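You operate a simulated robot arm through the tools that you are given. There is no shell and no other tool. Be economical: measure what you need, move in short steps, check, and stop when the job is done.

You run a simulated robot arm. Do the job below in one go: nothing can be reset, and whatever is moved stays where it is left.

JOB
Test both mini cheeses on the pine slab for damp and set the drier one on the paper.
Fine: the paper lies on the white slab; use the damp meter and put it back.

It is judged by the outcome, as a careful person would: the job done as asked, and still so three seconds after it is handed in. It fails if anything else is knocked over, pushed out of place, dropped, spilled or broken.

ROBOT AND FRAMES
A 6-joint arm with a two-finger parallel gripper, fixed in place. Base frame: the origin is at the foot of the arm, x ahead of it, y to its left, z up. Lengths are in cm, angles in degrees, forces in N, time in s.
With the tool pointing down near the work surface it reaches from about 32 to 70 cm from the base axis. Its first joint turns from -166.0 to 166.0 degrees. Payload 4.1 kg.
The TCP is the grasp point between the finger pads, 2.3 cm short of the fingertips. In the tool frame z runs along the fingers and y along their closing line. Largest opening 9.4 cm; finger width 3.8, thickness 1; the body of the gripper, 5.4 by 9.6 cm, starts 3.9 cm behind the TCP.
Orientation is told as [roll, pitch, yaw] about the base's x, y, z axes, in that order, counted from this pose: with the fingers straight down and closing along the base's y, the tool's x points along the base's -x, its y along +y and its z along -z.

CONTROLS
- The arm moves only by the tool play_rows. Its argument "plan" is a list of rows, each a list of 7 numbers: the shift along the tool's x, y, z in cm, then the turn, a rotation vector about the tool's x, y, z in degrees, then the gripper command, from -1 (fully open) to 1 (shut), values between in proportion. In form: [[x, y, z, ax, ay, az, fingers], ...]. A call has 1 to 8 rows; each row is the pose to reach, as a shift and turn from the pose commanded when the call began, along the tool's axes at that moment. A row lasts 0.2 s, in which the tool goes at most 5 cm and 8.6 degrees; a call with a longer step from one row to the next is refused whole, and so is a gripper value outside its range. Where a pose cannot be reached the arm comes as near as it can. A force on the tool above 50 N (or 10 N above the force at the start of the call, whichever is more), or a blocked arm, ends the call early, and 0.2 s more pass. Each finger travels about 4.5 cm/s and halts on what it meets, pressing with about 31 N; the grip force reading is that of the motor and also rises with nothing between the fingers. The clock runs only during rows and for 0.2 s after the last one: add rows that repeat a pose to give the fingers time. It gives the time, the measured TCP pose, the force on the tool (base axes), the opening and the grip force at its end, in the units of the frame above (readings bear some noise).
- Cameras (640 x 400 px; columns grow to the right, rows downward): "scene" is fixed at [4.16, 51.3, 171.93]; the picture's right is [-0.84, -0.54, 0.00], its down [-0.39, 0.61, -0.69] and it looks along [0.38, -0.58, -0.72] (base axes); focal length 326 px, centre (320, 200). "wrist" rides on the gripper at [8.6, 1.6, -7.5] in the tool frame; the picture's right is [-0.18, 0.98, 0.00], its down [-0.58, -0.11, -0.81] and it looks along [-0.79, -0.15, 0.59] (tool axes); focal length 243 px, centre (320, 200). There is no depth. A picture from a camera that has moved, and an enlarged one, comes with that camera's place and axes in the base frame and with its lens. The place of the scene camera against the robot may be out by one fixed shift of up to 2.5 cm in any direction.
- camera(camera): a new picture of that camera. No time passes.
- raise_lower(by): slides the trunk up (or, below 0, down) by that many cm; the arm rides with it, the base frame stays. It gives what a move gives, with no picture.
- enlarge(camera, box): a new picture of the part [left, top, right, bottom] of that camera's present view, enlarged. No time passes.
- sign_off(): hands the job in; it is judged then, once.

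Work in short steps. Places have to be worked out from the pictures, the camera data and where the tool is seen: move nearer, look again, correct. Check each grasp and each placing, and mend what went wrong. You have 120 turns and 76 pictures in all, those below and enlarged ones among them. Open the gripper and draw the arm clear of the work before you hand the job in, unless the task says otherwise; then end with one line.

The tools are called after ">>>" as name(argument=value, ...) on one line, values as JSON. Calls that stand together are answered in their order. play_rows: Moves the arm, as the interface text tells. Its arguments: {"type":"object","properties":{"plan":{"type":"array","items":{"type":"array","items":{"type":"number"}}}},"required":["plan"]} The other tools are called the same way: raise_lower (by) slides the trunk up or down; camera (camera) takes a picture; enlarge (camera, box) takes an enlarged picture of a part of a camera's view; sign_off () hands the job in.

At the start:

```text
clock: 0.0
position: [37.37, -14.85, 123.08]
tcp_rot: [0.0, -0.1, 0.0]
force: [-0.2, -0.4, 0.0]
gripper_width: 9.43
grip_force: 0.0
trunk travel left (down, up): [-50.0, 9.0]
```

scene: 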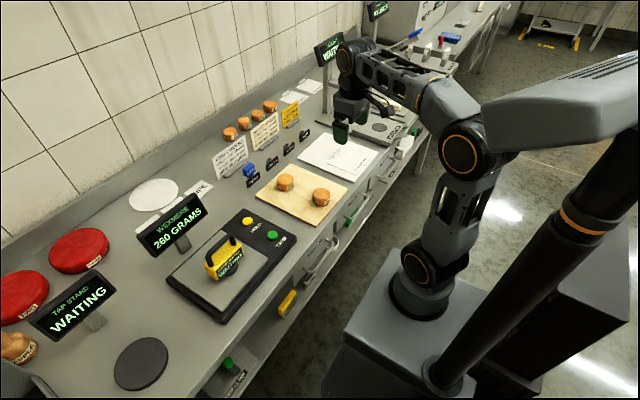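
wrist: 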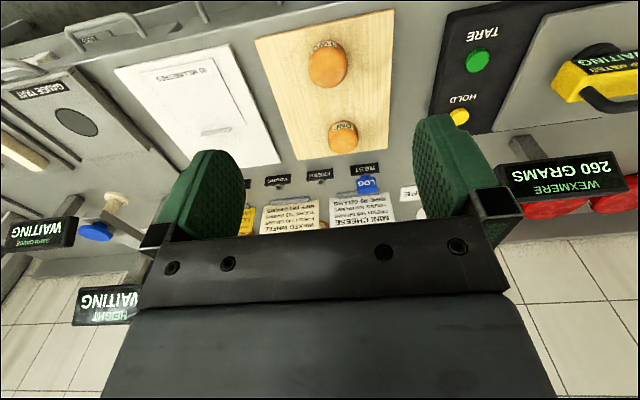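

I start by enlarging the key areas: the yellow meter on the scale, the cheeses and the signs.

>>> enlarge(camera="scene", box=[130, 180, 310, 330])

>>> enlarge(camera="scene", box=[200, 80, 400, 220])

>>> enlarge(camera="wrist", box=[100, 0, 420, 240])

>>> enlarge(camera="wrist", box=[420, 0, 640, 220])

```text
2.67 times, centred on (220, 255) of scene
camera zoom: at [4.16, 51.3, 171.93], right [-0.84, -0.54, 0.0], down [-0.39, 0.61, -0.69], along [0.38, -0.58, -0.72], focal length 869 px, centre (587, 53)
```

zoom: 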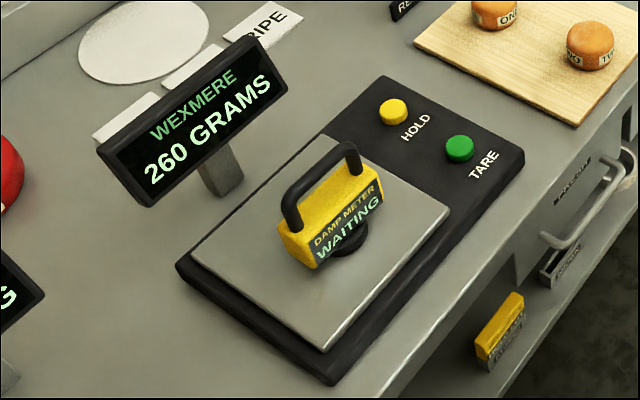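

```text
2.86 times, centred on (300, 150) of scene
camera zoom: at [4.16, 51.3, 171.93], right [-0.84, -0.54, 0.0], down [-0.39, 0.61, -0.69], along [0.38, -0.58, -0.72], focal length 931 px, centre (377, 343)
```

zoom: 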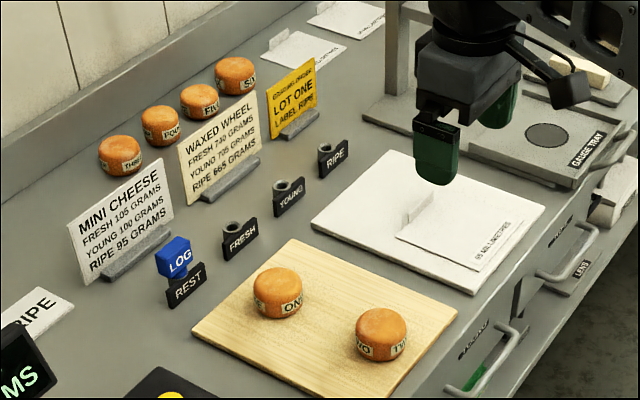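

```text
1.67 times, centred on (260, 120) of wrist
camera zoom: at [28.75, -13.07, 130.66], right [0.18, 0.98, 0.0], down [0.58, -0.11, 0.81], along [0.79, -0.15, -0.59], focal length 404 px, centre (420, 333)
```

zoom: 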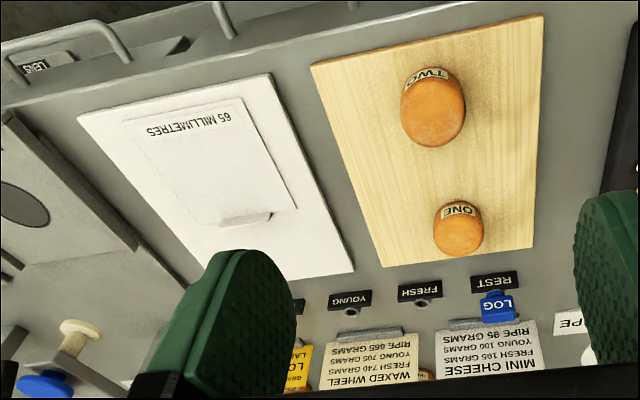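

```text
1.82 times, centred on (530, 110) of wrist
camera zoom: at [28.75, -13.07, 130.66], right [0.18, 0.98, 0.0], down [0.58, -0.11, 0.81], along [0.79, -0.15, -0.59], focal length 441 px, centre (-62, 364)
```

zoom: 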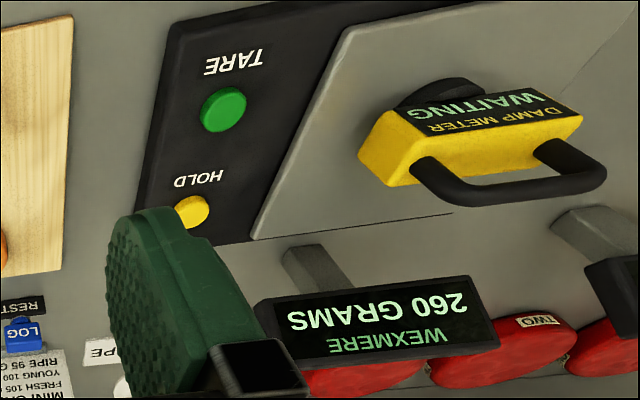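

The meter is the yellow handled device on the scale plate (roughly x 54, y 26), with its handle bar running about along y. The cheeses are near (62.7,-14.6) and (47,-15). I move over sideways for a better look at the meter.

>>> play_rows(plan=[[0, 5, 0, 0, 0, 0, -1], [0, 10, 0, 0, 0, 0, -1], [0, 15, 0, 0, 0, 0, -1], [0, 20, 0, 0, 0, 0, -1], [0, 25, 0, 0, 0, 0, -1], [0, 30, 0, 0, 0, 0, -1], [0, 35, 0, 0, 0, 0, -1], [0, 40, 0, 0, 0, 0, -1]])

>>> camera(camera="wrist")

>>> camera(camera="scene")

```text
clock: 1.8
position: [37.37, 25.37, 123.27]
tcp_rot: [0.0, -0.1, 0.0]
force: [0.0, 0.7, -0.3]
gripper_width: 9.39
grip_force: 0.0
trunk travel left (down, up): [-50.0, 9.0]
```

```text
69 pictures are left
camera wrist: at [28.76, 27.05, 130.77], right [0.18, 0.98, 0.0], down [0.58, -0.11, 0.81], along [0.79, -0.15, -0.59], focal length 243 px, centre (320, 200)
```

wrist: 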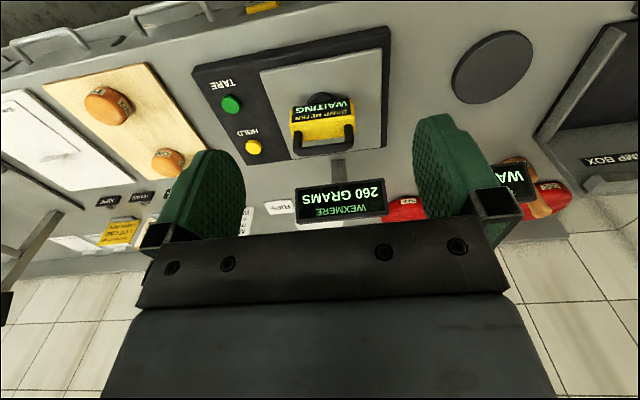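

```text
68 pictures are left
```

scene: 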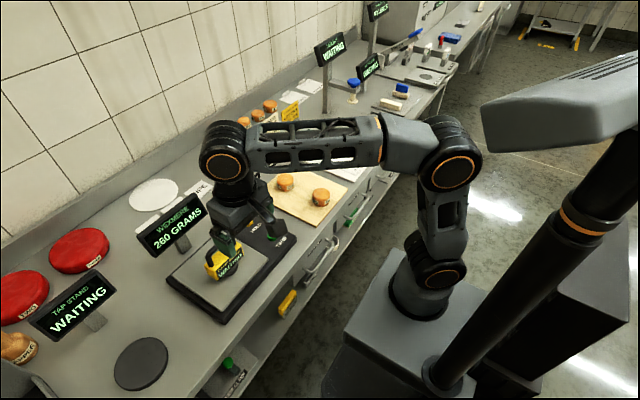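

The meter is nearly straight ahead now; I enlarge it to measure.

>>> enlarge(camera="wrist", box=[250, 60, 410, 160])

```text
4.00 times, centred on (330, 110) of wrist
camera zoom: at [28.76, 27.05, 130.77], right [0.18, 0.98, 0.0], down [0.58, -0.11, 0.81], along [0.79, -0.15, -0.59], focal length 970 px, centre (280, 560)
```

zoom: 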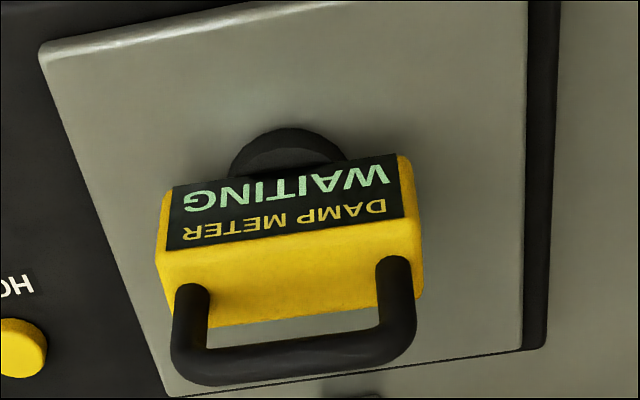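

Triangulating the two wrist views puts the handle bar centre near (53.2, 22.9, 102.7), along y, about 8 cm long. I turn the gripper to close along x while moving above it, staying high.

>>> play_rows(plan=[[-2, -0.3, 0, 0, 0, 8.5, -1], [-4, -0.6, 0, 0, 0, 17, -1], [-6, -0.9, 0, 0, 0, 25.5, -1], [-8, -1.2, 0, 0, 0, 34, -1], [-10, -1.5, 0, 0, 0, 42.5, -1], [-12, -1.8, 1, 0, 0, 51, -1], [-14, -2.1, 2, 0, 0, 59.5, -1], [-15.8, -2.5, 3, 0, 0, 68, -1]])

>>> play_rows(plan=[[0, 0, 1, 0, 0, 8, -1], [0, 0, 2, 0, 0, 16, -1], [0, 0, 3, 0, 0, 22, -1], [0, 0, 3, 0, 0, 22, -1]])

>>> camera(camera="wrist")

>>> camera(camera="scene")

```text
clock: 3.6
position: [53.26, 22.77, 120.14]
tcp_rot: [0.0, 0.0, -68.2]
force: [0.8, -0.8, 0.4]
gripper_width: 9.43
grip_force: 0.1
trunk travel left (down, up): [-50.0, 9.0]
```

```text
clock: 4.6
position: [53.21, 22.8, 117.16]
tcp_rot: [0.0, 0.0, -90.1]
force: [0.2, 0.9, -0.4]
gripper_width: 9.41
grip_force: 0.0
trunk travel left (down, up): [-50.0, 9.0]
```

```text
66 pictures are left
camera wrist: at [54.86, 31.51, 124.69], right [0.98, -0.19, 0.0], down [-0.11, -0.58, 0.81], along [-0.15, -0.79, -0.59], focal length 243 px, centre (320, 200)
```

wrist: 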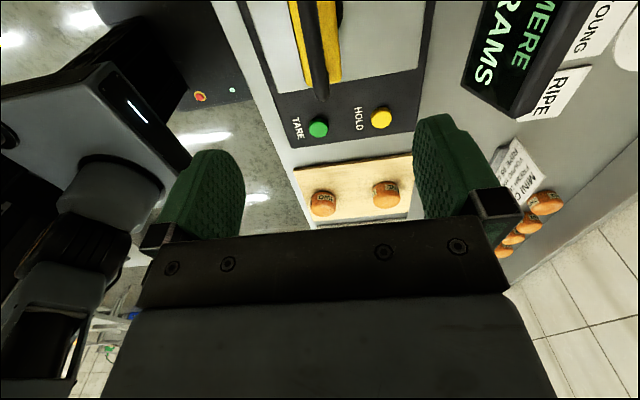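

```text
65 pictures are left
```

scene: 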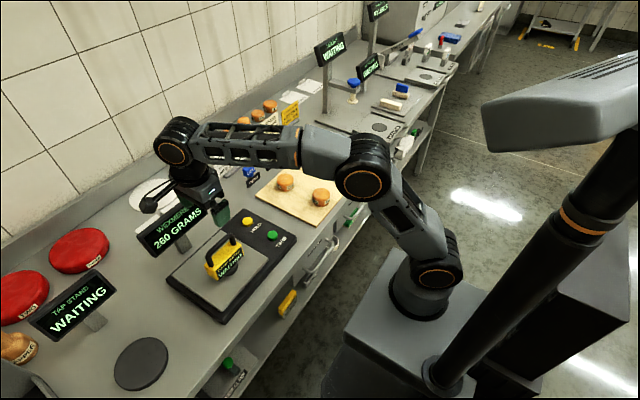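

The bar sits at x ≈ 52.7 in this view, with the body top near 98.5. I shift 0.5 cm and descend with open fingers to around z 106 and look.

>>> play_rows(plan=[[0, -0.5, 3, 0, 0, 0, -1], [0, -0.5, 6, 0, 0, 0, -1], [0, -0.5, 9, 0, 0, 0, -1], [0, -0.5, 11, 0, 0, 0, -1]])

>>> camera(camera="wrist")

>>> enlarge(camera="scene", box=[150, 180, 290, 300])

```text
clock: 5.6
position: [52.74, 22.82, 106.18]
tcp_rot: [0.1, 0.1, -90.0]
force: [0.5, -0.8, 0.2]
gripper_width: 9.4
grip_force: 0.1
trunk travel left (down, up): [-50.0, 9.0]
```

```text
64 pictures are left
camera wrist: at [54.32, 31.53, 113.62], right [0.98, -0.18, 0.0], down [-0.11, -0.58, 0.81], along [-0.15, -0.79, -0.59], focal length 243 px, centre (320, 200)
```

wrist: 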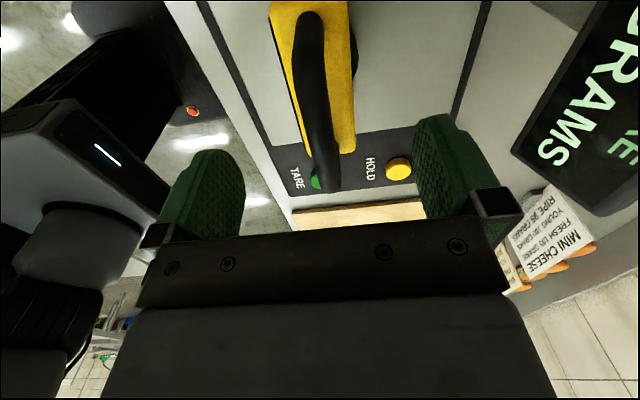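

```text
3.33 times, centred on (220, 240) of scene
camera zoom: at [4.16, 51.3, 171.93], right [-0.84, -0.54, 0.0], down [-0.39, 0.61, -0.69], along [0.38, -0.58, -0.72], focal length 1086 px, centre (653, 67)
```

zoom: 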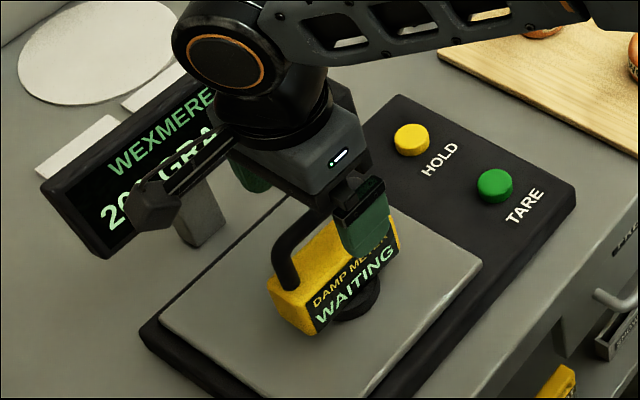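

Bar is centred between the fingers, perhaps 3° skewed. I turn 3°, lower to z 103.2, and close.

>>> play_rows(plan=[[0, 0, 1.5, 0, 0, 3, -1], [0, 0, 3, 0, 0, 3, -1], [0, 0, 3, 0, 0, 3, 0.2], [0, 0, 3, 0, 0, 3, 0.6], [0, 0, 3, 0, 0, 3, 1], [0, 0, 3, 0, 0, 3, 1], [0, 0, 3, 0, 0, 3, 1], [0, 0, 3, 0, 0, 3, 1]])

>>> enlarge(camera="scene", box=[150, 180, 290, 300])

>>> camera(camera="wrist")

```text
clock: 7.4
position: [52.73, 22.84, 103.29]
tcp_rot: [-0.1, 0.0, -93.0]
force: [0.9, 0.4, 1.0]
gripper_width: 1.32
grip_force: 31.3
trunk travel left (down, up): [-50.0, 9.0]
```

```text
3.33 times, centred on (220, 240) of scene
camera zoom: at [4.16, 51.3, 171.93], right [-0.84, -0.54, 0.0], down [-0.39, 0.61, -0.69], along [0.38, -0.58, -0.72], focal length 1086 px, centre (653, 67)
```

zoom: 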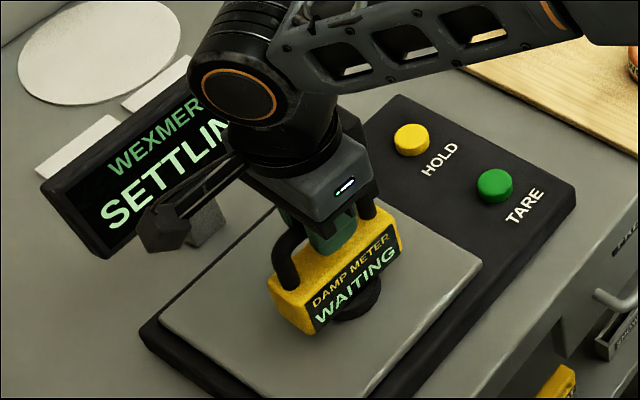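

```text
61 pictures are left
camera wrist: at [54.77, 31.42, 110.67], right [0.97, -0.24, 0.0], down [-0.14, -0.57, 0.81], along [-0.19, -0.78, -0.59], focal length 243 px, centre (320, 200)
```

wrist: 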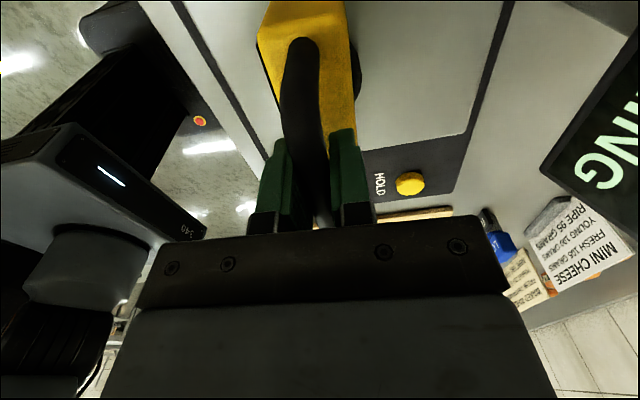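

Grip is good (opening 1.32, 31 N). Now I lift straight up 10 cm and check.

>>> play_rows(plan=[[0, 0, -1.5, 0, 0, 0, 1], [0, 0, -4, 0, 0, 0, 1], [0, 0, -7, 0, 0, 0, 1], [0, 0, -10, 0, 0, 0, 1], [0, 0, -10, 0, 0, 0, 1]])

>>> camera(camera="scene")

>>> enlarge(camera="scene", box=[150, 160, 290, 280])

```text
clock: 8.6
position: [52.64, 22.6, 113.12]
tcp_rot: [0.1, 0.0, -93.0]
force: [0.5, 0.2, -2.3]
gripper_width: 1.35
grip_force: 30.9
trunk travel left (down, up): [-50.0, 9.0]
```

```text
60 pictures are left
```

scene: 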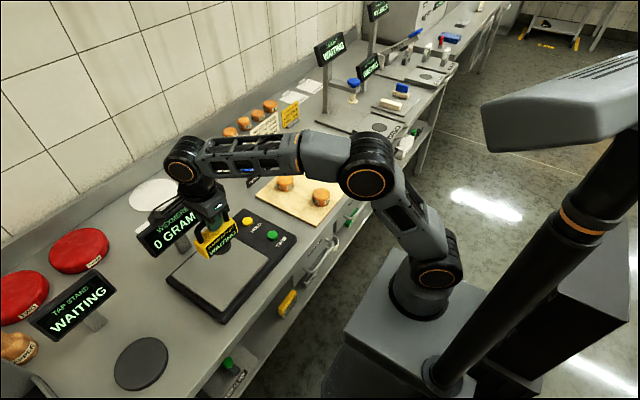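

```text
3.33 times, centred on (220, 220) of scene
camera zoom: at [4.16, 51.3, 171.93], right [-0.84, -0.54, 0.0], down [-0.39, 0.61, -0.69], along [0.38, -0.58, -0.72], focal length 1086 px, centre (653, 133)
```

zoom: 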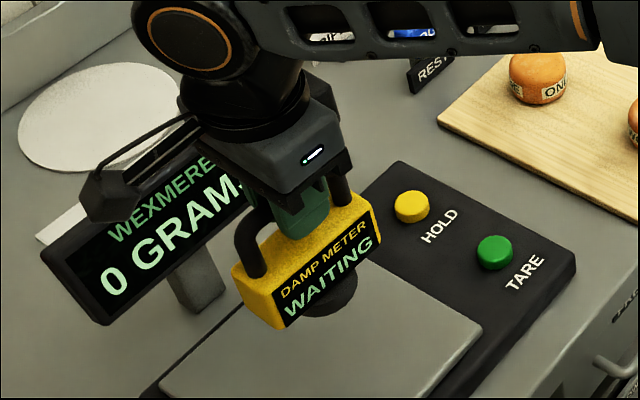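

The meter hangs level from the bar and the display reads WAITING. Cheese TWO is at about (46.6,-15.6) and ONE at (62.2,-15.0); I carry the meter above TWO at this height.

>>> play_rows(plan=[[-2, -0.2, 0, 0, 0, 0, 1], [-6, -0.6, 0, 0, 0, 0, 1], [-10.5, -1.1, 0, 0, 0, 0, 1], [-15, -1.6, 0, 0, 0, 0, 1], [-19.5, -2.1, 0, 0, 0, 0, 1], [-24, -2.6, 0, 0, 0, 0, 1], [-28, -3.1, 0, 0, 0, 0, 1], [-31, -3.4, 0, 0, 0, 0, 1]])

>>> play_rows(plan=[[-2, -0.2, 0, 0, 0, 0, 1], [-5, -0.4, 0, 0, 0, 0, 1], [-7.4, -0.64, 0, 0, 0, 0, 1], [-7.4, -0.64, 0, 0, 0, 0, 1]])

>>> camera(camera="scene")

>>> camera(camera="wrist")

```text
clock: 10.4
position: [47.6, -8.22, 113.15]
tcp_rot: [0.0, -0.1, -93.0]
force: [-0.3, -0.8, -3.0]
gripper_width: 1.32
grip_force: 30.9
trunk travel left (down, up): [-50.0, 9.0]
```

```text
clock: 11.4
position: [46.71, -15.4, 113.14]
tcp_rot: [0.0, -0.1, -93.0]
force: [1.0, -0.5, -1.8]
gripper_width: 1.34
grip_force: 31.2
trunk travel left (down, up): [-50.0, 9.0]
```

```text
58 pictures are left
```

scene: 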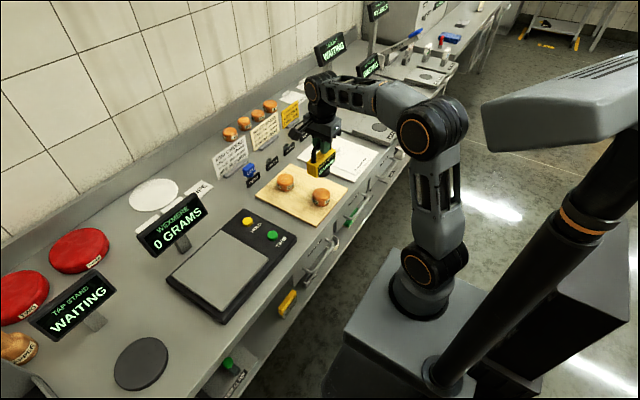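

```text
57 pictures are left
camera wrist: at [48.73, -6.76, 120.65], right [0.97, -0.24, 0.0], down [-0.14, -0.57, 0.81], along [-0.19, -0.78, -0.59], focal length 243 px, centre (320, 200)
```

wrist: 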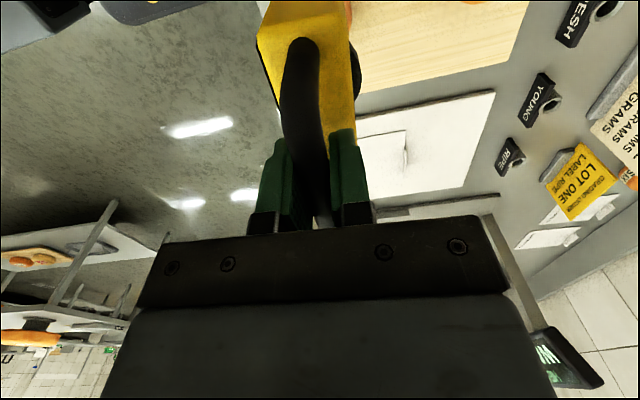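

Alignment matches the projection for TWO. I lower 5 cm to z ≈ 108 and inspect the gap.

>>> play_rows(plan=[[0.2, 0, 1.5, 0, 0, 0, 1], [0.2, 0, 3, 0, 0, 0, 1], [0.2, 0, 4.5, 0, 0, 0, 1], [0.2, 0, 5, 0, 0, 0, 1]])

>>> enlarge(camera="scene", box=[260, 120, 380, 220])

```text
clock: 12.4
position: [46.72, -15.2, 108.08]
tcp_rot: [0.1, 0.0, -92.9]
force: [-0.5, 0.1, -2.7]
gripper_width: 1.35
grip_force: 30.5
trunk travel left (down, up): [-50.0, 9.0]
```

```text
4.00 times, centred on (320, 170) of scene
camera zoom: at [4.16, 51.3, 171.93], right [-0.84, -0.54, 0.0], down [-0.39, 0.61, -0.69], along [0.38, -0.58, -0.72], focal length 1303 px, centre (320, 320)
```

zoom: 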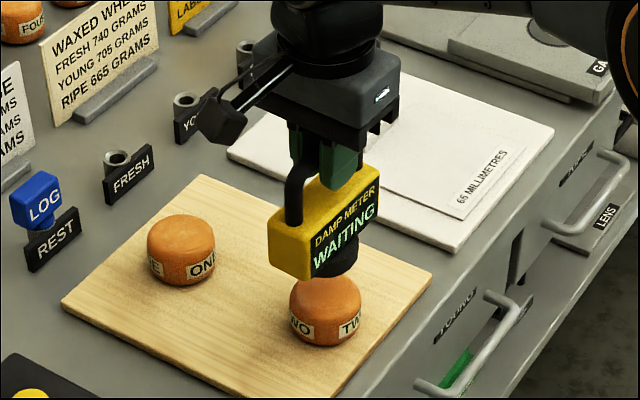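

Foot and cheese columns agree well. I estimate a remaining gap of about 3–4 cm, so I lower 2 cm and look again.

>>> play_rows(plan=[[0, 0, 1, 0, 0, 0, 1], [0, 0, 2, 0, 0, 0, 1], [0, 0, 2, 0, 0, 0, 1]])

>>> enlarge(camera="scene", box=[290, 150, 350, 210])

```text
clock: 13.2
position: [46.67, -15.29, 106.26]
tcp_rot: [0.0, 0.1, -93.0]
force: [0.4, 0.5, -2.6]
gripper_width: 1.33
grip_force: 30.4
trunk travel left (down, up): [-50.0, 9.0]
```

```text
6.67 times, centred on (320, 180) of scene
camera zoom: at [4.16, 51.3, 171.93], right [-0.84, -0.54, 0.0], down [-0.39, 0.61, -0.69], along [0.38, -0.58, -0.72], focal length 2172 px, centre (320, 333)
```

zoom: 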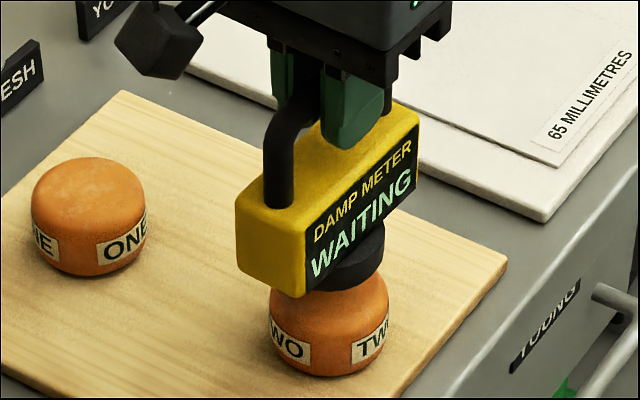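

Gap still about 2 cm. Lowering by 1.2 cm, then small force-checked steps.

>>> play_rows(plan=[[0, 0, 0.6, 0, 0, 0, 1], [0, 0, 1.2, 0, 0, 0, 1], [0, 0, 1.2, 0, 0, 0, 1]])

>>> play_rows(plan=[[0, 0, 0.25, 0, 0, 0, 1], [0, 0, 0.5, 0, 0, 0, 1], [0, 0, 0.5, 0, 0, 0, 1]])

>>> enlarge(camera="scene", box=[290, 150, 350, 210])

```text
clock: 14.0
position: [46.7, -15.2, 105.0]
tcp_rot: [-0.1, 0.0, -93.0]
force: [-0.5, -0.2, -3.0]
gripper_width: 1.35
grip_force: 31.0
trunk travel left (down, up): [-50.0, 9.0]
```

```text
clock: 14.8
position: [46.57, -15.27, 104.41]
tcp_rot: [0.0, 0.1, -93.1]
force: [0.5, -0.9, -2.8]
gripper_width: 1.33
grip_force: 31.8
trunk travel left (down, up): [-50.0, 9.0]
```

```text
6.67 times, centred on (320, 180) of scene
camera zoom: at [4.16, 51.3, 171.93], right [-0.84, -0.54, 0.0], down [-0.39, 0.61, -0.69], along [0.38, -0.58, -0.72], focal length 2172 px, centre (320, 333)
```

zoom: 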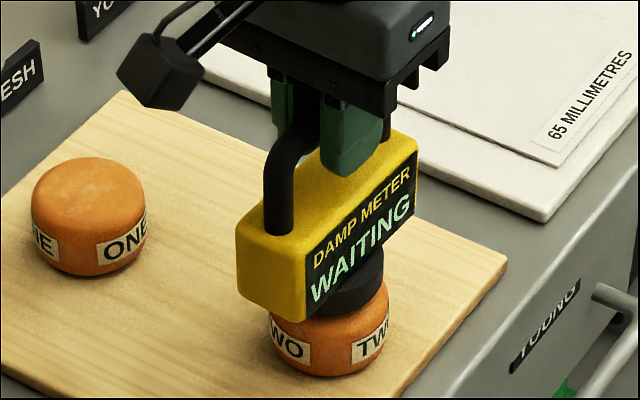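

Almost there and no contact force yet; continuing in 0.4 cm steps.

>>> play_rows(plan=[[0, 0, 0.2, 0, 0, 0, 1], [0, 0, 0.4, 0, 0, 0, 1], [0, 0, 0.4, 0, 0, 0, 1]])

>>> play_rows(plan=[[0, 0, 0.15, 0, 0, 0, 1], [0, 0, 0.3, 0, 0, 0, 1], [0, 0, 0.3, 0, 0, 0, 1]])

>>> enlarge(camera="scene", box=[290, 150, 350, 210])

```text
clock: 15.6
position: [46.63, -15.25, 104.07]
tcp_rot: [0.1, 0.1, -93.0]
force: [0.2, -0.5, -3.2]
gripper_width: 1.35
grip_force: 31.4
trunk travel left (down, up): [-50.0, 9.0]
```

```text
clock: 16.4
position: [46.63, -15.18, 103.8]
tcp_rot: [0.1, -0.1, -93.0]
force: [0.3, -0.8, 7.3]
gripper_width: 1.35
grip_force: 30.6
trunk travel left (down, up): [-50.0, 9.0]
```

```text
6.67 times, centred on (320, 180) of scene
camera zoom: at [4.16, 51.3, 171.93], right [-0.84, -0.54, 0.0], down [-0.39, 0.61, -0.69], along [0.38, -0.58, -0.72], focal length 2172 px, centre (320, 333)
```

zoom: 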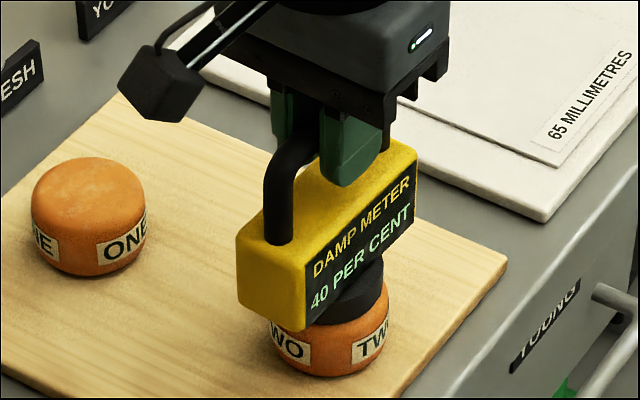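

Contact: the meter reads "40 PER CENT" on TWO. I hold a moment to confirm that it is settled.

>>> play_rows(plan=[[0, 0, 0, 0, 0, 0, 1], [0, 0, 0, 0, 0, 0, 1], [0, 0, 0, 0, 0, 0, 1], [0, 0, 0, 0, 0, 0, 1], [0, 0, 0, 0, 0, 0, 1]])

>>> enlarge(camera="scene", box=[300, 165, 340, 205])

```text
clock: 17.6
position: [46.58, -15.26, 103.82]
tcp_rot: [0.1, 0.1, -93.0]
force: [2.4, -2.4, 13.1]
gripper_width: 1.33
grip_force: 30.9
trunk travel left (down, up): [-50.0, 9.0]
```

```text
10.00 times, centred on (320, 185) of scene
camera zoom: at [4.16, 51.3, 171.93], right [-0.84, -0.54, 0.0], down [-0.39, 0.61, -0.69], along [0.38, -0.58, -0.72], focal length 3258 px, centre (320, 350)
```

zoom: 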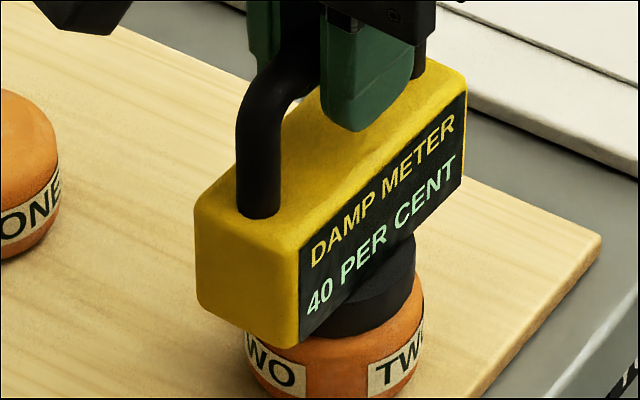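

TWO reads 40 % steadily. Next I lift 4 cm and move over ONE.

>>> play_rows(plan=[[0, 0, -2, 0, 0, 0, 1], [0, 0, -4, 0, 0, 0, 1], [0.3, 3.5, -4.5, 0, 0, 0, 1], [0.6, 8, -4.5, 0, 0, 0, 1], [0.9, 12.5, -4.5, 0, 0, 0, 1], [1.15, 15.5, -4.5, 0, 0, 0, 1], [1.15, 15.5, -3, 0, 0, 0, 1], [1.15, 15.5, -3, 0, 0, 0, 1]])

>>> enlarge(camera="scene", box=[240, 120, 360, 220])

```text
clock: 19.4
position: [62.2, -14.96, 106.71]
tcp_rot: [0.0, 0.1, -93.0]
force: [-0.3, -0.3, -2.5]
gripper_width: 1.35
grip_force: 30.8
trunk travel left (down, up): [-50.0, 9.0]
```

```text
4.00 times, centred on (300, 170) of scene
camera zoom: at [4.16, 51.3, 171.93], right [-0.84, -0.54, 0.0], down [-0.39, 0.61, -0.69], along [0.38, -0.58, -0.72], focal length 1303 px, centre (400, 320)
```

zoom: 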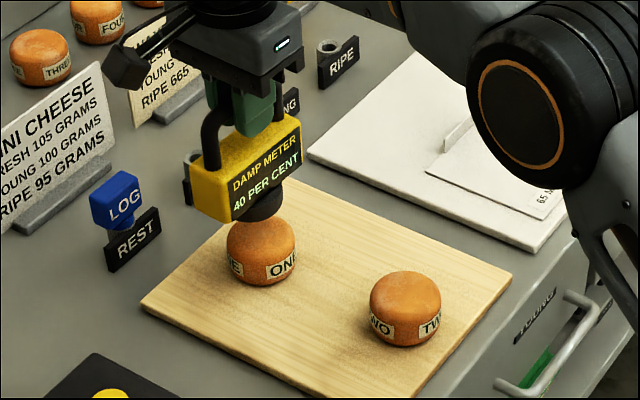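

The foot is ~0.5 cm to the left of ONE's centre; I correct and descend near contact.

>>> play_rows(plan=[[-0.4, -0.3, 0.6, 0, 0, 0, 1], [-0.4, -0.3, 1.4, 0, 0, 0, 1], [-0.4, -0.3, 2.2, 0, 0, 0, 1], [-0.4, -0.3, 2.2, 0, 0, 0, 1]])

>>> play_rows(plan=[[0, 0, 0.2, 0, 0, 0, 1], [0, 0, 0.4, 0, 0, 0, 1], [0, 0, 0.4, 0, 0, 0, 1]])

>>> enlarge(camera="scene", box=[260, 150, 320, 210])

```text
clock: 20.4
position: [61.93, -15.42, 104.53]
tcp_rot: [0.0, 0.0, -93.0]
force: [-0.1, 0.1, -3.3]
gripper_width: 1.35
grip_force: 31.2
trunk travel left (down, up): [-50.0, 9.0]
```

```text
clock: 21.2
position: [61.82, -15.33, 104.13]
tcp_rot: [0.0, 0.0, -93.0]
force: [-0.6, -0.9, -2.5]
gripper_width: 1.33
grip_force: 31.4
trunk travel left (down, up): [-50.0, 9.0]
```

```text
6.67 times, centred on (290, 180) of scene
camera zoom: at [4.16, 51.3, 171.93], right [-0.84, -0.54, 0.0], down [-0.39, 0.61, -0.69], along [0.38, -0.58, -0.72], focal length 2172 px, centre (520, 333)
```

zoom: 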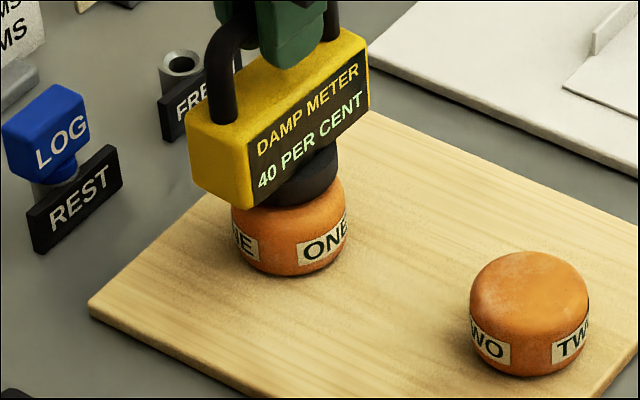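

No contact yet; I go down a further 0.35 cm, then hold briefly.

>>> play_rows(plan=[[0, 0, 0.15, 0, 0, 0, 1], [0, 0, 0.3, 0, 0, 0, 1], [0, 0, 0.35, 0, 0, 0, 1], [0, 0, 0.35, 0, 0, 0, 1], [0, 0, 0.35, 0, 0, 0, 1], [0, 0, 0.35, 0, 0, 0, 1]])

>>> enlarge(camera="scene", box=[260, 150, 320, 210])

```text
clock: 22.6
position: [61.89, -15.21, 103.92]
tcp_rot: [0.1, -0.1, -93.0]
force: [1.4, -0.6, 4.0]
gripper_width: 1.32
grip_force: 30.9
trunk travel left (down, up): [-50.0, 9.0]
```

```text
6.67 times, centred on (290, 180) of scene
camera zoom: at [4.16, 51.3, 171.93], right [-0.84, -0.54, 0.0], down [-0.39, 0.61, -0.69], along [0.38, -0.58, -0.72], focal length 2172 px, centre (520, 333)
```

zoom: 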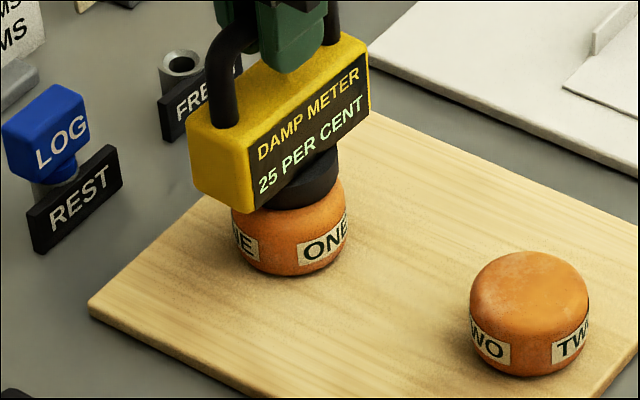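

ONE reads 25 %. One more short hold to make sure it isn't still settling.

>>> play_rows(plan=[[0, 0, 0.1, 0, 0, 0, 1], [0, 0, 0.1, 0, 0, 0, 1], [0, 0, 0.1, 0, 0, 0, 1], [0, 0, 0.1, 0, 0, 0, 1], [0, 0, 0.1, 0, 0, 0, 1]])

>>> enlarge(camera="scene", box=[260, 150, 320, 210])

```text
clock: 23.8
position: [61.72, -15.35, 103.86]
tcp_rot: [0.1, 0.0, -93.0]
force: [3.1, -2.3, 15.5]
gripper_width: 1.32
grip_force: 30.6
trunk travel left (down, up): [-50.0, 9.0]
```

```text
6.67 times, centred on (290, 180) of scene
camera zoom: at [4.16, 51.3, 171.93], right [-0.84, -0.54, 0.0], down [-0.39, 0.61, -0.69], along [0.38, -0.58, -0.72], focal length 2172 px, centre (520, 333)
```

zoom: 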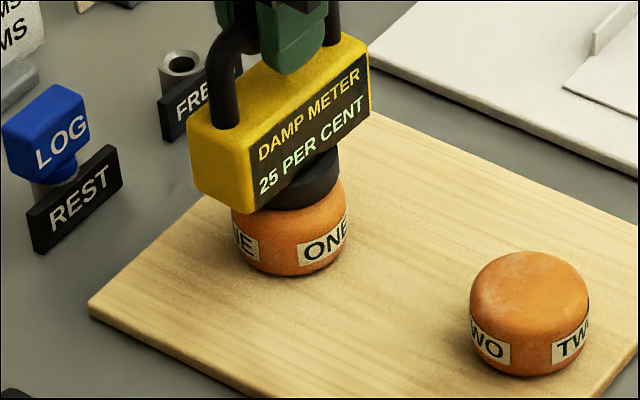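

ONE (25 %) is drier than TWO (40 %). I lift and carry the meter back above its place on the scale.

>>> play_rows(plan=[[0, 0, -2, 0, 0, 0, 1], [0, 0, -6, 0, 0, 0, 1], [1, -0.3, -10, 0, 0, 0, 1], [5, -1.5, -10, 0, 0, 0, 1], [9.5, -2.8, -10, 0, 0, 0, 1], [14, -4.1, -10, 0, 0, 0, 1], [18, -5.3, -10, 0, 0, 0, 1], [22, -6.5, -10, 0, 0, 0, 1]])

>>> play_rows(plan=[[4, -1.2, 0, 0, 0, 0, 1], [8, -2.4, 0, 0, 0, 0, 1], [12, -3.6, 0, 0, 0, 0, 1], [14.5, -4.3, 0, 0, 0, 0, 1], [15.5, -4.5, 0, 0, 0, 0, 1], [15.5, -4.5, 0, 0, 0, 0, 1]])

```text
clock: 25.6
position: [56.58, 7.23, 113.66]
tcp_rot: [0.0, 0.0, -93.1]
force: [-0.2, 0.2, -3.1]
gripper_width: 1.33
grip_force: 30.9
trunk travel left (down, up): [-50.0, 9.0]
```

```text
clock: 27.0
position: [52.91, 22.81, 113.6]
tcp_rot: [0.0, 0.0, -93.0]
force: [-0.5, -0.8, -2.5]
gripper_width: 1.31
grip_force: 30.5
trunk travel left (down, up): [-50.0, 9.0]
```

Above the original spot. Lowering to just above the plate (original grasp height was 103.29).

>>> play_rows(plan=[[0, -0.15, 3, 0, 0, 0, 1], [0, -0.15, 6, 0, 0, 0, 1], [0, -0.15, 8.5, 0, 0, 0, 1], [0, -0.15, 9.6, 0, 0, 0, 1], [0, -0.15, 9.9, 0, 0, 0, 1], [0, -0.15, 9.9, 0, 0, 0, 1]])

>>> enlarge(camera="scene", box=[150, 180, 290, 300])

```text
clock: 28.4
position: [52.72, 22.66, 103.79]
tcp_rot: [0.0, 0.0, -93.0]
force: [0.3, 0.1, -2.1]
gripper_width: 1.33
grip_force: 31.5
trunk travel left (down, up): [-50.0, 9.0]
```

```text
3.33 times, centred on (220, 240) of scene
camera zoom: at [4.16, 51.3, 171.93], right [-0.84, -0.54, 0.0], down [-0.39, 0.61, -0.69], along [0.38, -0.58, -0.72], focal length 1086 px, centre (653, 67)
```

zoom: 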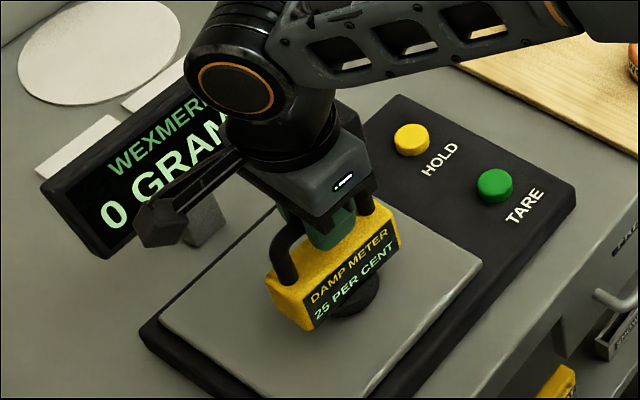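

Position matches the start. Easing down the last half centimetre until light contact.

>>> play_rows(plan=[[0, 0, 0.15, 0, 0, 0, 1], [0, 0, 0.3, 0, 0, 0, 1], [0, 0, 0.4, 0, 0, 0, 1], [0, 0, 0.4, 0, 0, 0, 1]])

>>> enlarge(camera="scene", box=[150, 180, 290, 300])

```text
clock: 29.4
position: [52.71, 22.84, 103.45]
tcp_rot: [0.0, 0.0, -93.0]
force: [-0.9, -0.2, -3.2]
gripper_width: 1.31
grip_force: 31.3
trunk travel left (down, up): [-50.0, 9.0]
```

```text
3.33 times, centred on (220, 240) of scene
camera zoom: at [4.16, 51.3, 171.93], right [-0.84, -0.54, 0.0], down [-0.39, 0.61, -0.69], along [0.38, -0.58, -0.72], focal length 1086 px, centre (653, 67)
```

zoom: 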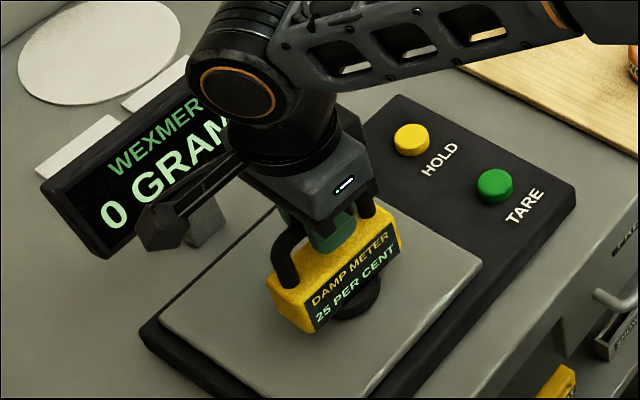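

Still 0 grams on the scale; a little lower.

>>> play_rows(plan=[[0, 0, 0.1, 0, 0, 0, 1], [0, 0, 0.2, 0, 0, 0, 1], [0, 0, 0.2, 0, 0, 0, 1], [0, 0, 0.2, 0, 0, 0, 1]])

```text
clock: 30.4
position: [52.83, 22.82, 103.21]
tcp_rot: [0.0, 0.0, -93.1]
force: [0.9, 0.8, -2.7]
gripper_width: 1.32
grip_force: 31.1
trunk travel left (down, up): [-50.0, 9.0]
```

>>> play_rows(plan=[[0, 0, 0.1, 0, 0, 0, 1], [0, 0, 0.15, 0, 0, 0, 1], [0, 0, 0.15, 0, 0, 0, 1], [0, 0, 0.15, 0, 0, 0, 1]])

>>> enlarge(camera="scene", box=[150, 180, 290, 300])

```text
clock: 31.4
position: [52.77, 22.75, 103.14]
tcp_rot: [0.2, 0.1, -92.9]
force: [2.9, 1.5, 11.0]
gripper_width: 1.33
grip_force: 30.8
trunk travel left (down, up): [-50.0, 9.0]
```

```text
3.33 times, centred on (220, 240) of scene
camera zoom: at [4.16, 51.3, 171.93], right [-0.84, -0.54, 0.0], down [-0.39, 0.61, -0.69], along [0.38, -0.58, -0.72], focal length 1086 px, centre (653, 67)
```

zoom: 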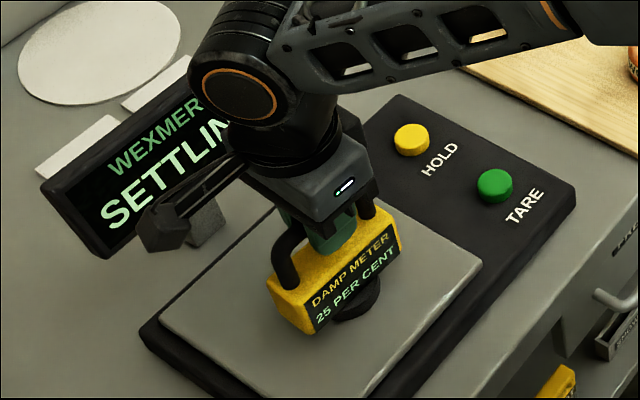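

The meter rests on the plate (contact force, scale "settling"). I ease pressure slightly, open, and then rise straight up.

>>> play_rows(plan=[[0, 0, -0.05, 0, 0, 0, 1], [0, 0, -0.05, 0, 0, 0, 0.6], [0, 0, -0.05, 0, 0, 0, 0.2], [0, 0, -0.05, 0, 0, 0, -0.4], [0, 0, -0.05, 0, 0, 0, -1], [0, 0, -0.05, 0, 0, 0, -1], [0, 0, -0.05, 0, 0, 0, -1], [0, 0, -0.05, 0, 0, 0, -1]])

>>> play_rows(plan=[[0, 0, -2, 0, 0, 0, -1], [0, 0, -5, 0, 0, 0, -1], [0, 0, -9, 0, 0, 0, -1], [0, 0, -13, 0, 0, 0, -1], [0, 0, -13, 0, 0, 0, -1]])

>>> camera(camera="scene")

```text
clock: 33.2
position: [52.71, 22.77, 103.12]
tcp_rot: [0.0, 0.0, -93.0]
force: [-0.3, -0.2, 0.5]
gripper_width: 9.39
grip_force: 0.0
trunk travel left (down, up): [-50.0, 9.0]
```

```text
clock: 34.4
position: [52.78, 22.88, 116.21]
tcp_rot: [-0.1, 0.0, -93.0]
force: [0.5, -0.4, 1.0]
gripper_width: 9.4
grip_force: 0.0
trunk travel left (down, up): [-50.0, 9.0]
```

```text
44 pictures are left
```

scene: 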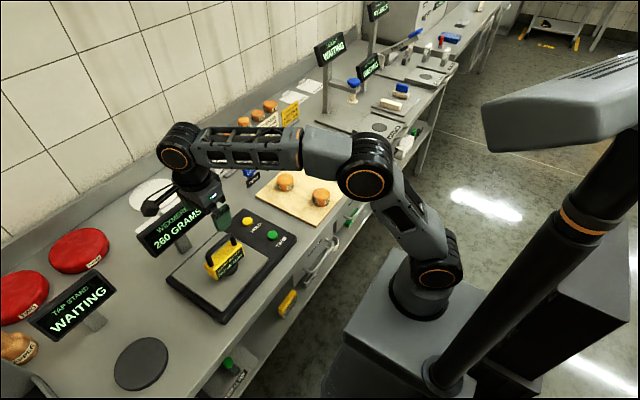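

Meter stands in its original place and the scale shows 260 g again. Now I swing to the slab for cheese ONE, turning back to yaw 0 on the way.

>>> play_rows(plan=[[-4.8, -1, 0, 0, 0, -8.5, -1], [-9.6, -2, 0, 0, 0, -17, -1], [-14.4, -3, 0, 0, 0, -25.5, -1], [-19.2, -4, 0, 0, 0, -34, -1], [-24, -5, 0, 0, 0, -42.5, -1], [-28.8, -6, 0, 0, 0, -51, -1], [-33.6, -7, 0, 0, 0, -59.5, -1], [-38.3, -8, 0, 0, 0, -68, -1]])

>>> play_rows(plan=[[0, 0, 0, 0, 0, -8.5, -1], [0, 0, 0, 0, 0, -17, -1], [0, 0, 0, 0, 0, -25, -1], [0, 0, 0, 0, 0, -25, -1]])

>>> camera(camera="wrist")

```text
clock: 36.2
position: [42.57, -15.15, 116.06]
tcp_rot: [0.0, 0.0, -25.0]
force: [0.6, -0.1, -0.4]
gripper_width: 9.42
grip_force: 0.1
trunk travel left (down, up): [-50.0, 9.0]
```

```text
clock: 37.2
position: [42.77, -14.94, 116.2]
tcp_rot: [0.0, 0.0, 0.1]
force: [0.1, -0.5, 0.4]
gripper_width: 9.4
grip_force: 0.1
trunk travel left (down, up): [-50.0, 9.0]
```

```text
43 pictures are left
camera wrist: at [34.09, -13.35, 123.61], right [0.18, 0.98, 0.0], down [0.58, -0.11, 0.81], along [0.79, -0.15, -0.59], focal length 243 px, centre (320, 200)
```

wrist: 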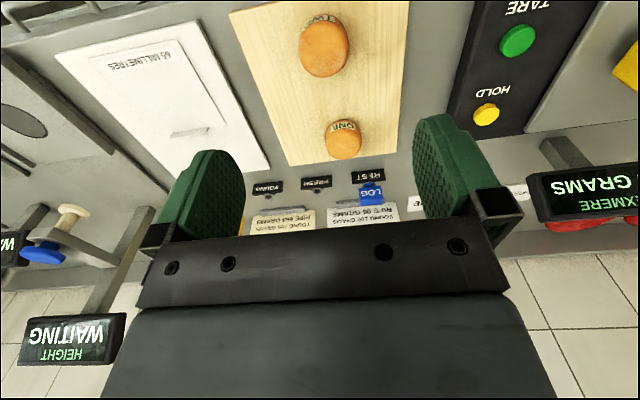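

ONE re-measures at about (61.5,-14.8). I move above it at z ≈ 102 and look.

>>> play_rows(plan=[[-4.5, 0, 1, 0, 0, 0, -1], [-9, 0, 3, 0, 0, 0, -1], [-13.5, 0, 6, 0, 0, 0, -1], [-17, 0, 9.5, 0, 0, 0, -1], [-18.9, 0, 13, 0, 0, 0, -1], [-18.9, 0, 14, 0, 0, 0, -1], [-18.9, 0, 14, 0, 0, 0, -1]])

>>> camera(camera="wrist")

>>> enlarge(camera="scene", box=[240, 120, 360, 220])

```text
refused: row 3 steps farther than a row can; nothing moved
```

```text
42 pictures are left
camera wrist: at [34.09, -13.35, 123.61], right [0.18, 0.98, 0.0], down [0.58, -0.11, 0.81], along [0.79, -0.15, -0.59], focal length 243 px, centre (320, 200)
```

wrist: 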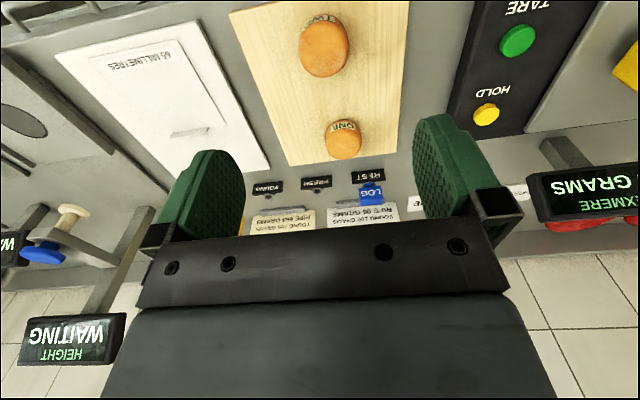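

```text
4.00 times, centred on (300, 170) of scene
camera zoom: at [4.16, 51.3, 171.93], right [-0.84, -0.54, 0.0], down [-0.39, 0.61, -0.69], along [0.38, -0.58, -0.72], focal length 1303 px, centre (400, 320)
```

zoom: 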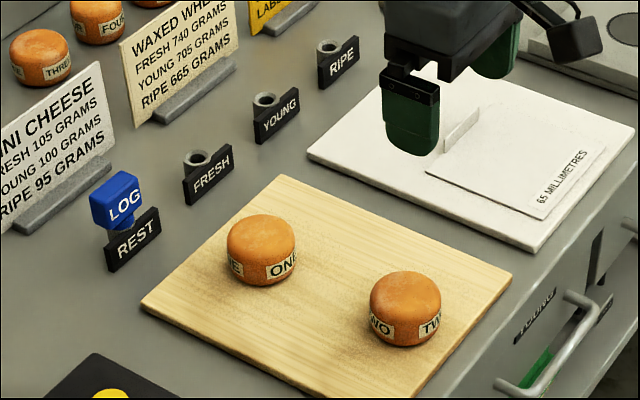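

The plan was refused for a step too long; same move with smaller steps.

>>> play_rows(plan=[[-4.5, 0, 1, 0, 0, 0, -1], [-9, 0, 2, 0, 0, 0, -1], [-13, 0, 4.5, 0, 0, 0, -1], [-16.5, 0, 7.5, 0, 0, 0, -1], [-18.9, 0, 11, 0, 0, 0, -1], [-18.9, 0, 14, 0, 0, 0, -1], [-18.9, 0, 14, 0, 0, 0, -1]])

>>> camera(camera="wrist")

>>> enlarge(camera="scene", box=[240, 120, 360, 220])

```text
clock: 38.8
position: [61.67, -15.03, 102.16]
tcp_rot: [0.0, -0.1, 0.0]
force: [0.0, 0.9, 0.0]
gripper_width: 9.39
grip_force: 0.0
trunk travel left (down, up): [-50.0, 9.0]
```

```text
40 pictures are left
camera wrist: at [53.03, -13.34, 109.62], right [0.18, 0.98, 0.0], down [0.58, -0.11, 0.81], along [0.79, -0.15, -0.59], focal length 243 px, centre (320, 200)
```

wrist: 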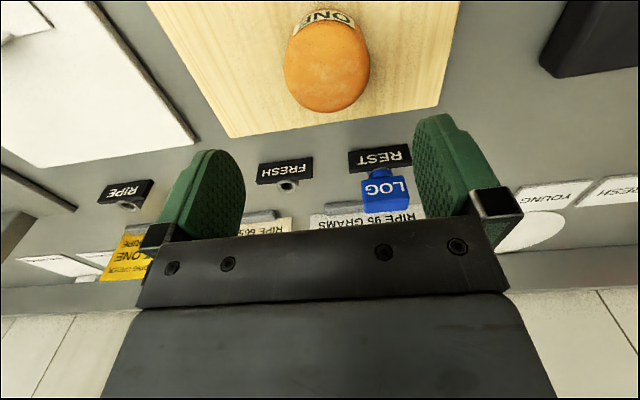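

```text
4.00 times, centred on (300, 170) of scene
camera zoom: at [4.16, 51.3, 171.93], right [-0.84, -0.54, 0.0], down [-0.39, 0.61, -0.69], along [0.38, -0.58, -0.72], focal length 1303 px, centre (400, 320)
```

zoom: 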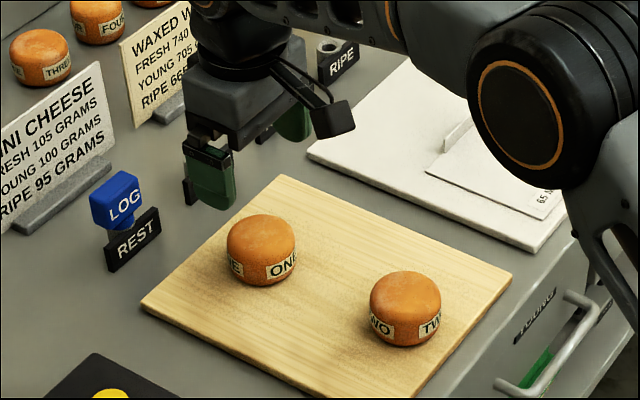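

ONE centre judged at (61.5,-14.6). I shift 0.35 cm in y and descend to z ≈ 93.6 with open fingers straddling it.

>>> play_rows(plan=[[0.2, 0.35, 2.5, 0, 0, 0, -1], [0.2, 0.35, 5, 0, 0, 0, -1], [0.2, 0.35, 7.5, 0, 0, 0, -1], [0.2, 0.35, 8.5, 0, 0, 0, -1], [0.2, 0.35, 8.5, 0, 0, 0, -1]])

>>> enlarge(camera="scene", box=[250, 150, 320, 210])

>>> camera(camera="wrist")

```text
clock: 40.0
position: [61.46, -14.83, 93.61]
tcp_rot: [0.1, 0.0, 0.0]
force: [-0.1, 0.4, 0.8]
gripper_width: 9.39
grip_force: 0.1
trunk travel left (down, up): [-50.0, 9.0]
```

```text
6.67 times, centred on (285, 180) of scene
camera zoom: at [4.16, 51.3, 171.93], right [-0.84, -0.54, 0.0], down [-0.39, 0.61, -0.69], along [0.38, -0.58, -0.72], focal length 2172 px, centre (553, 333)
```

zoom: 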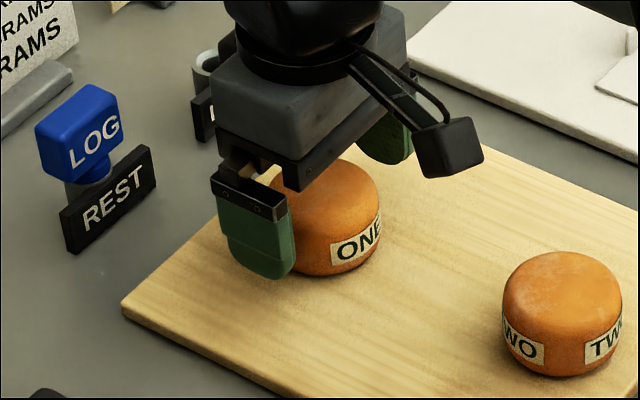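

```text
37 pictures are left
camera wrist: at [52.83, -13.09, 101.06], right [0.18, 0.98, 0.0], down [0.58, -0.11, 0.81], along [0.79, -0.15, -0.59], focal length 243 px, centre (320, 200)
```

wrist: 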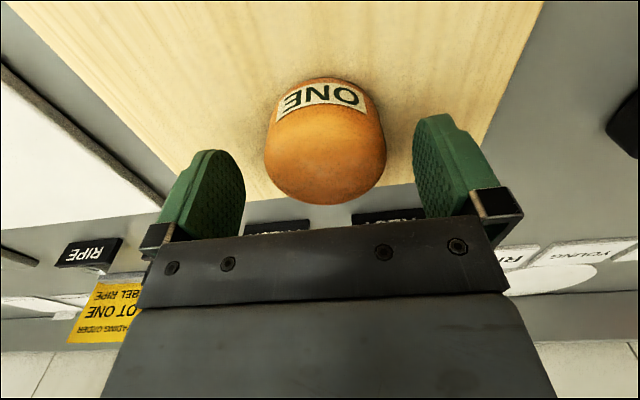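

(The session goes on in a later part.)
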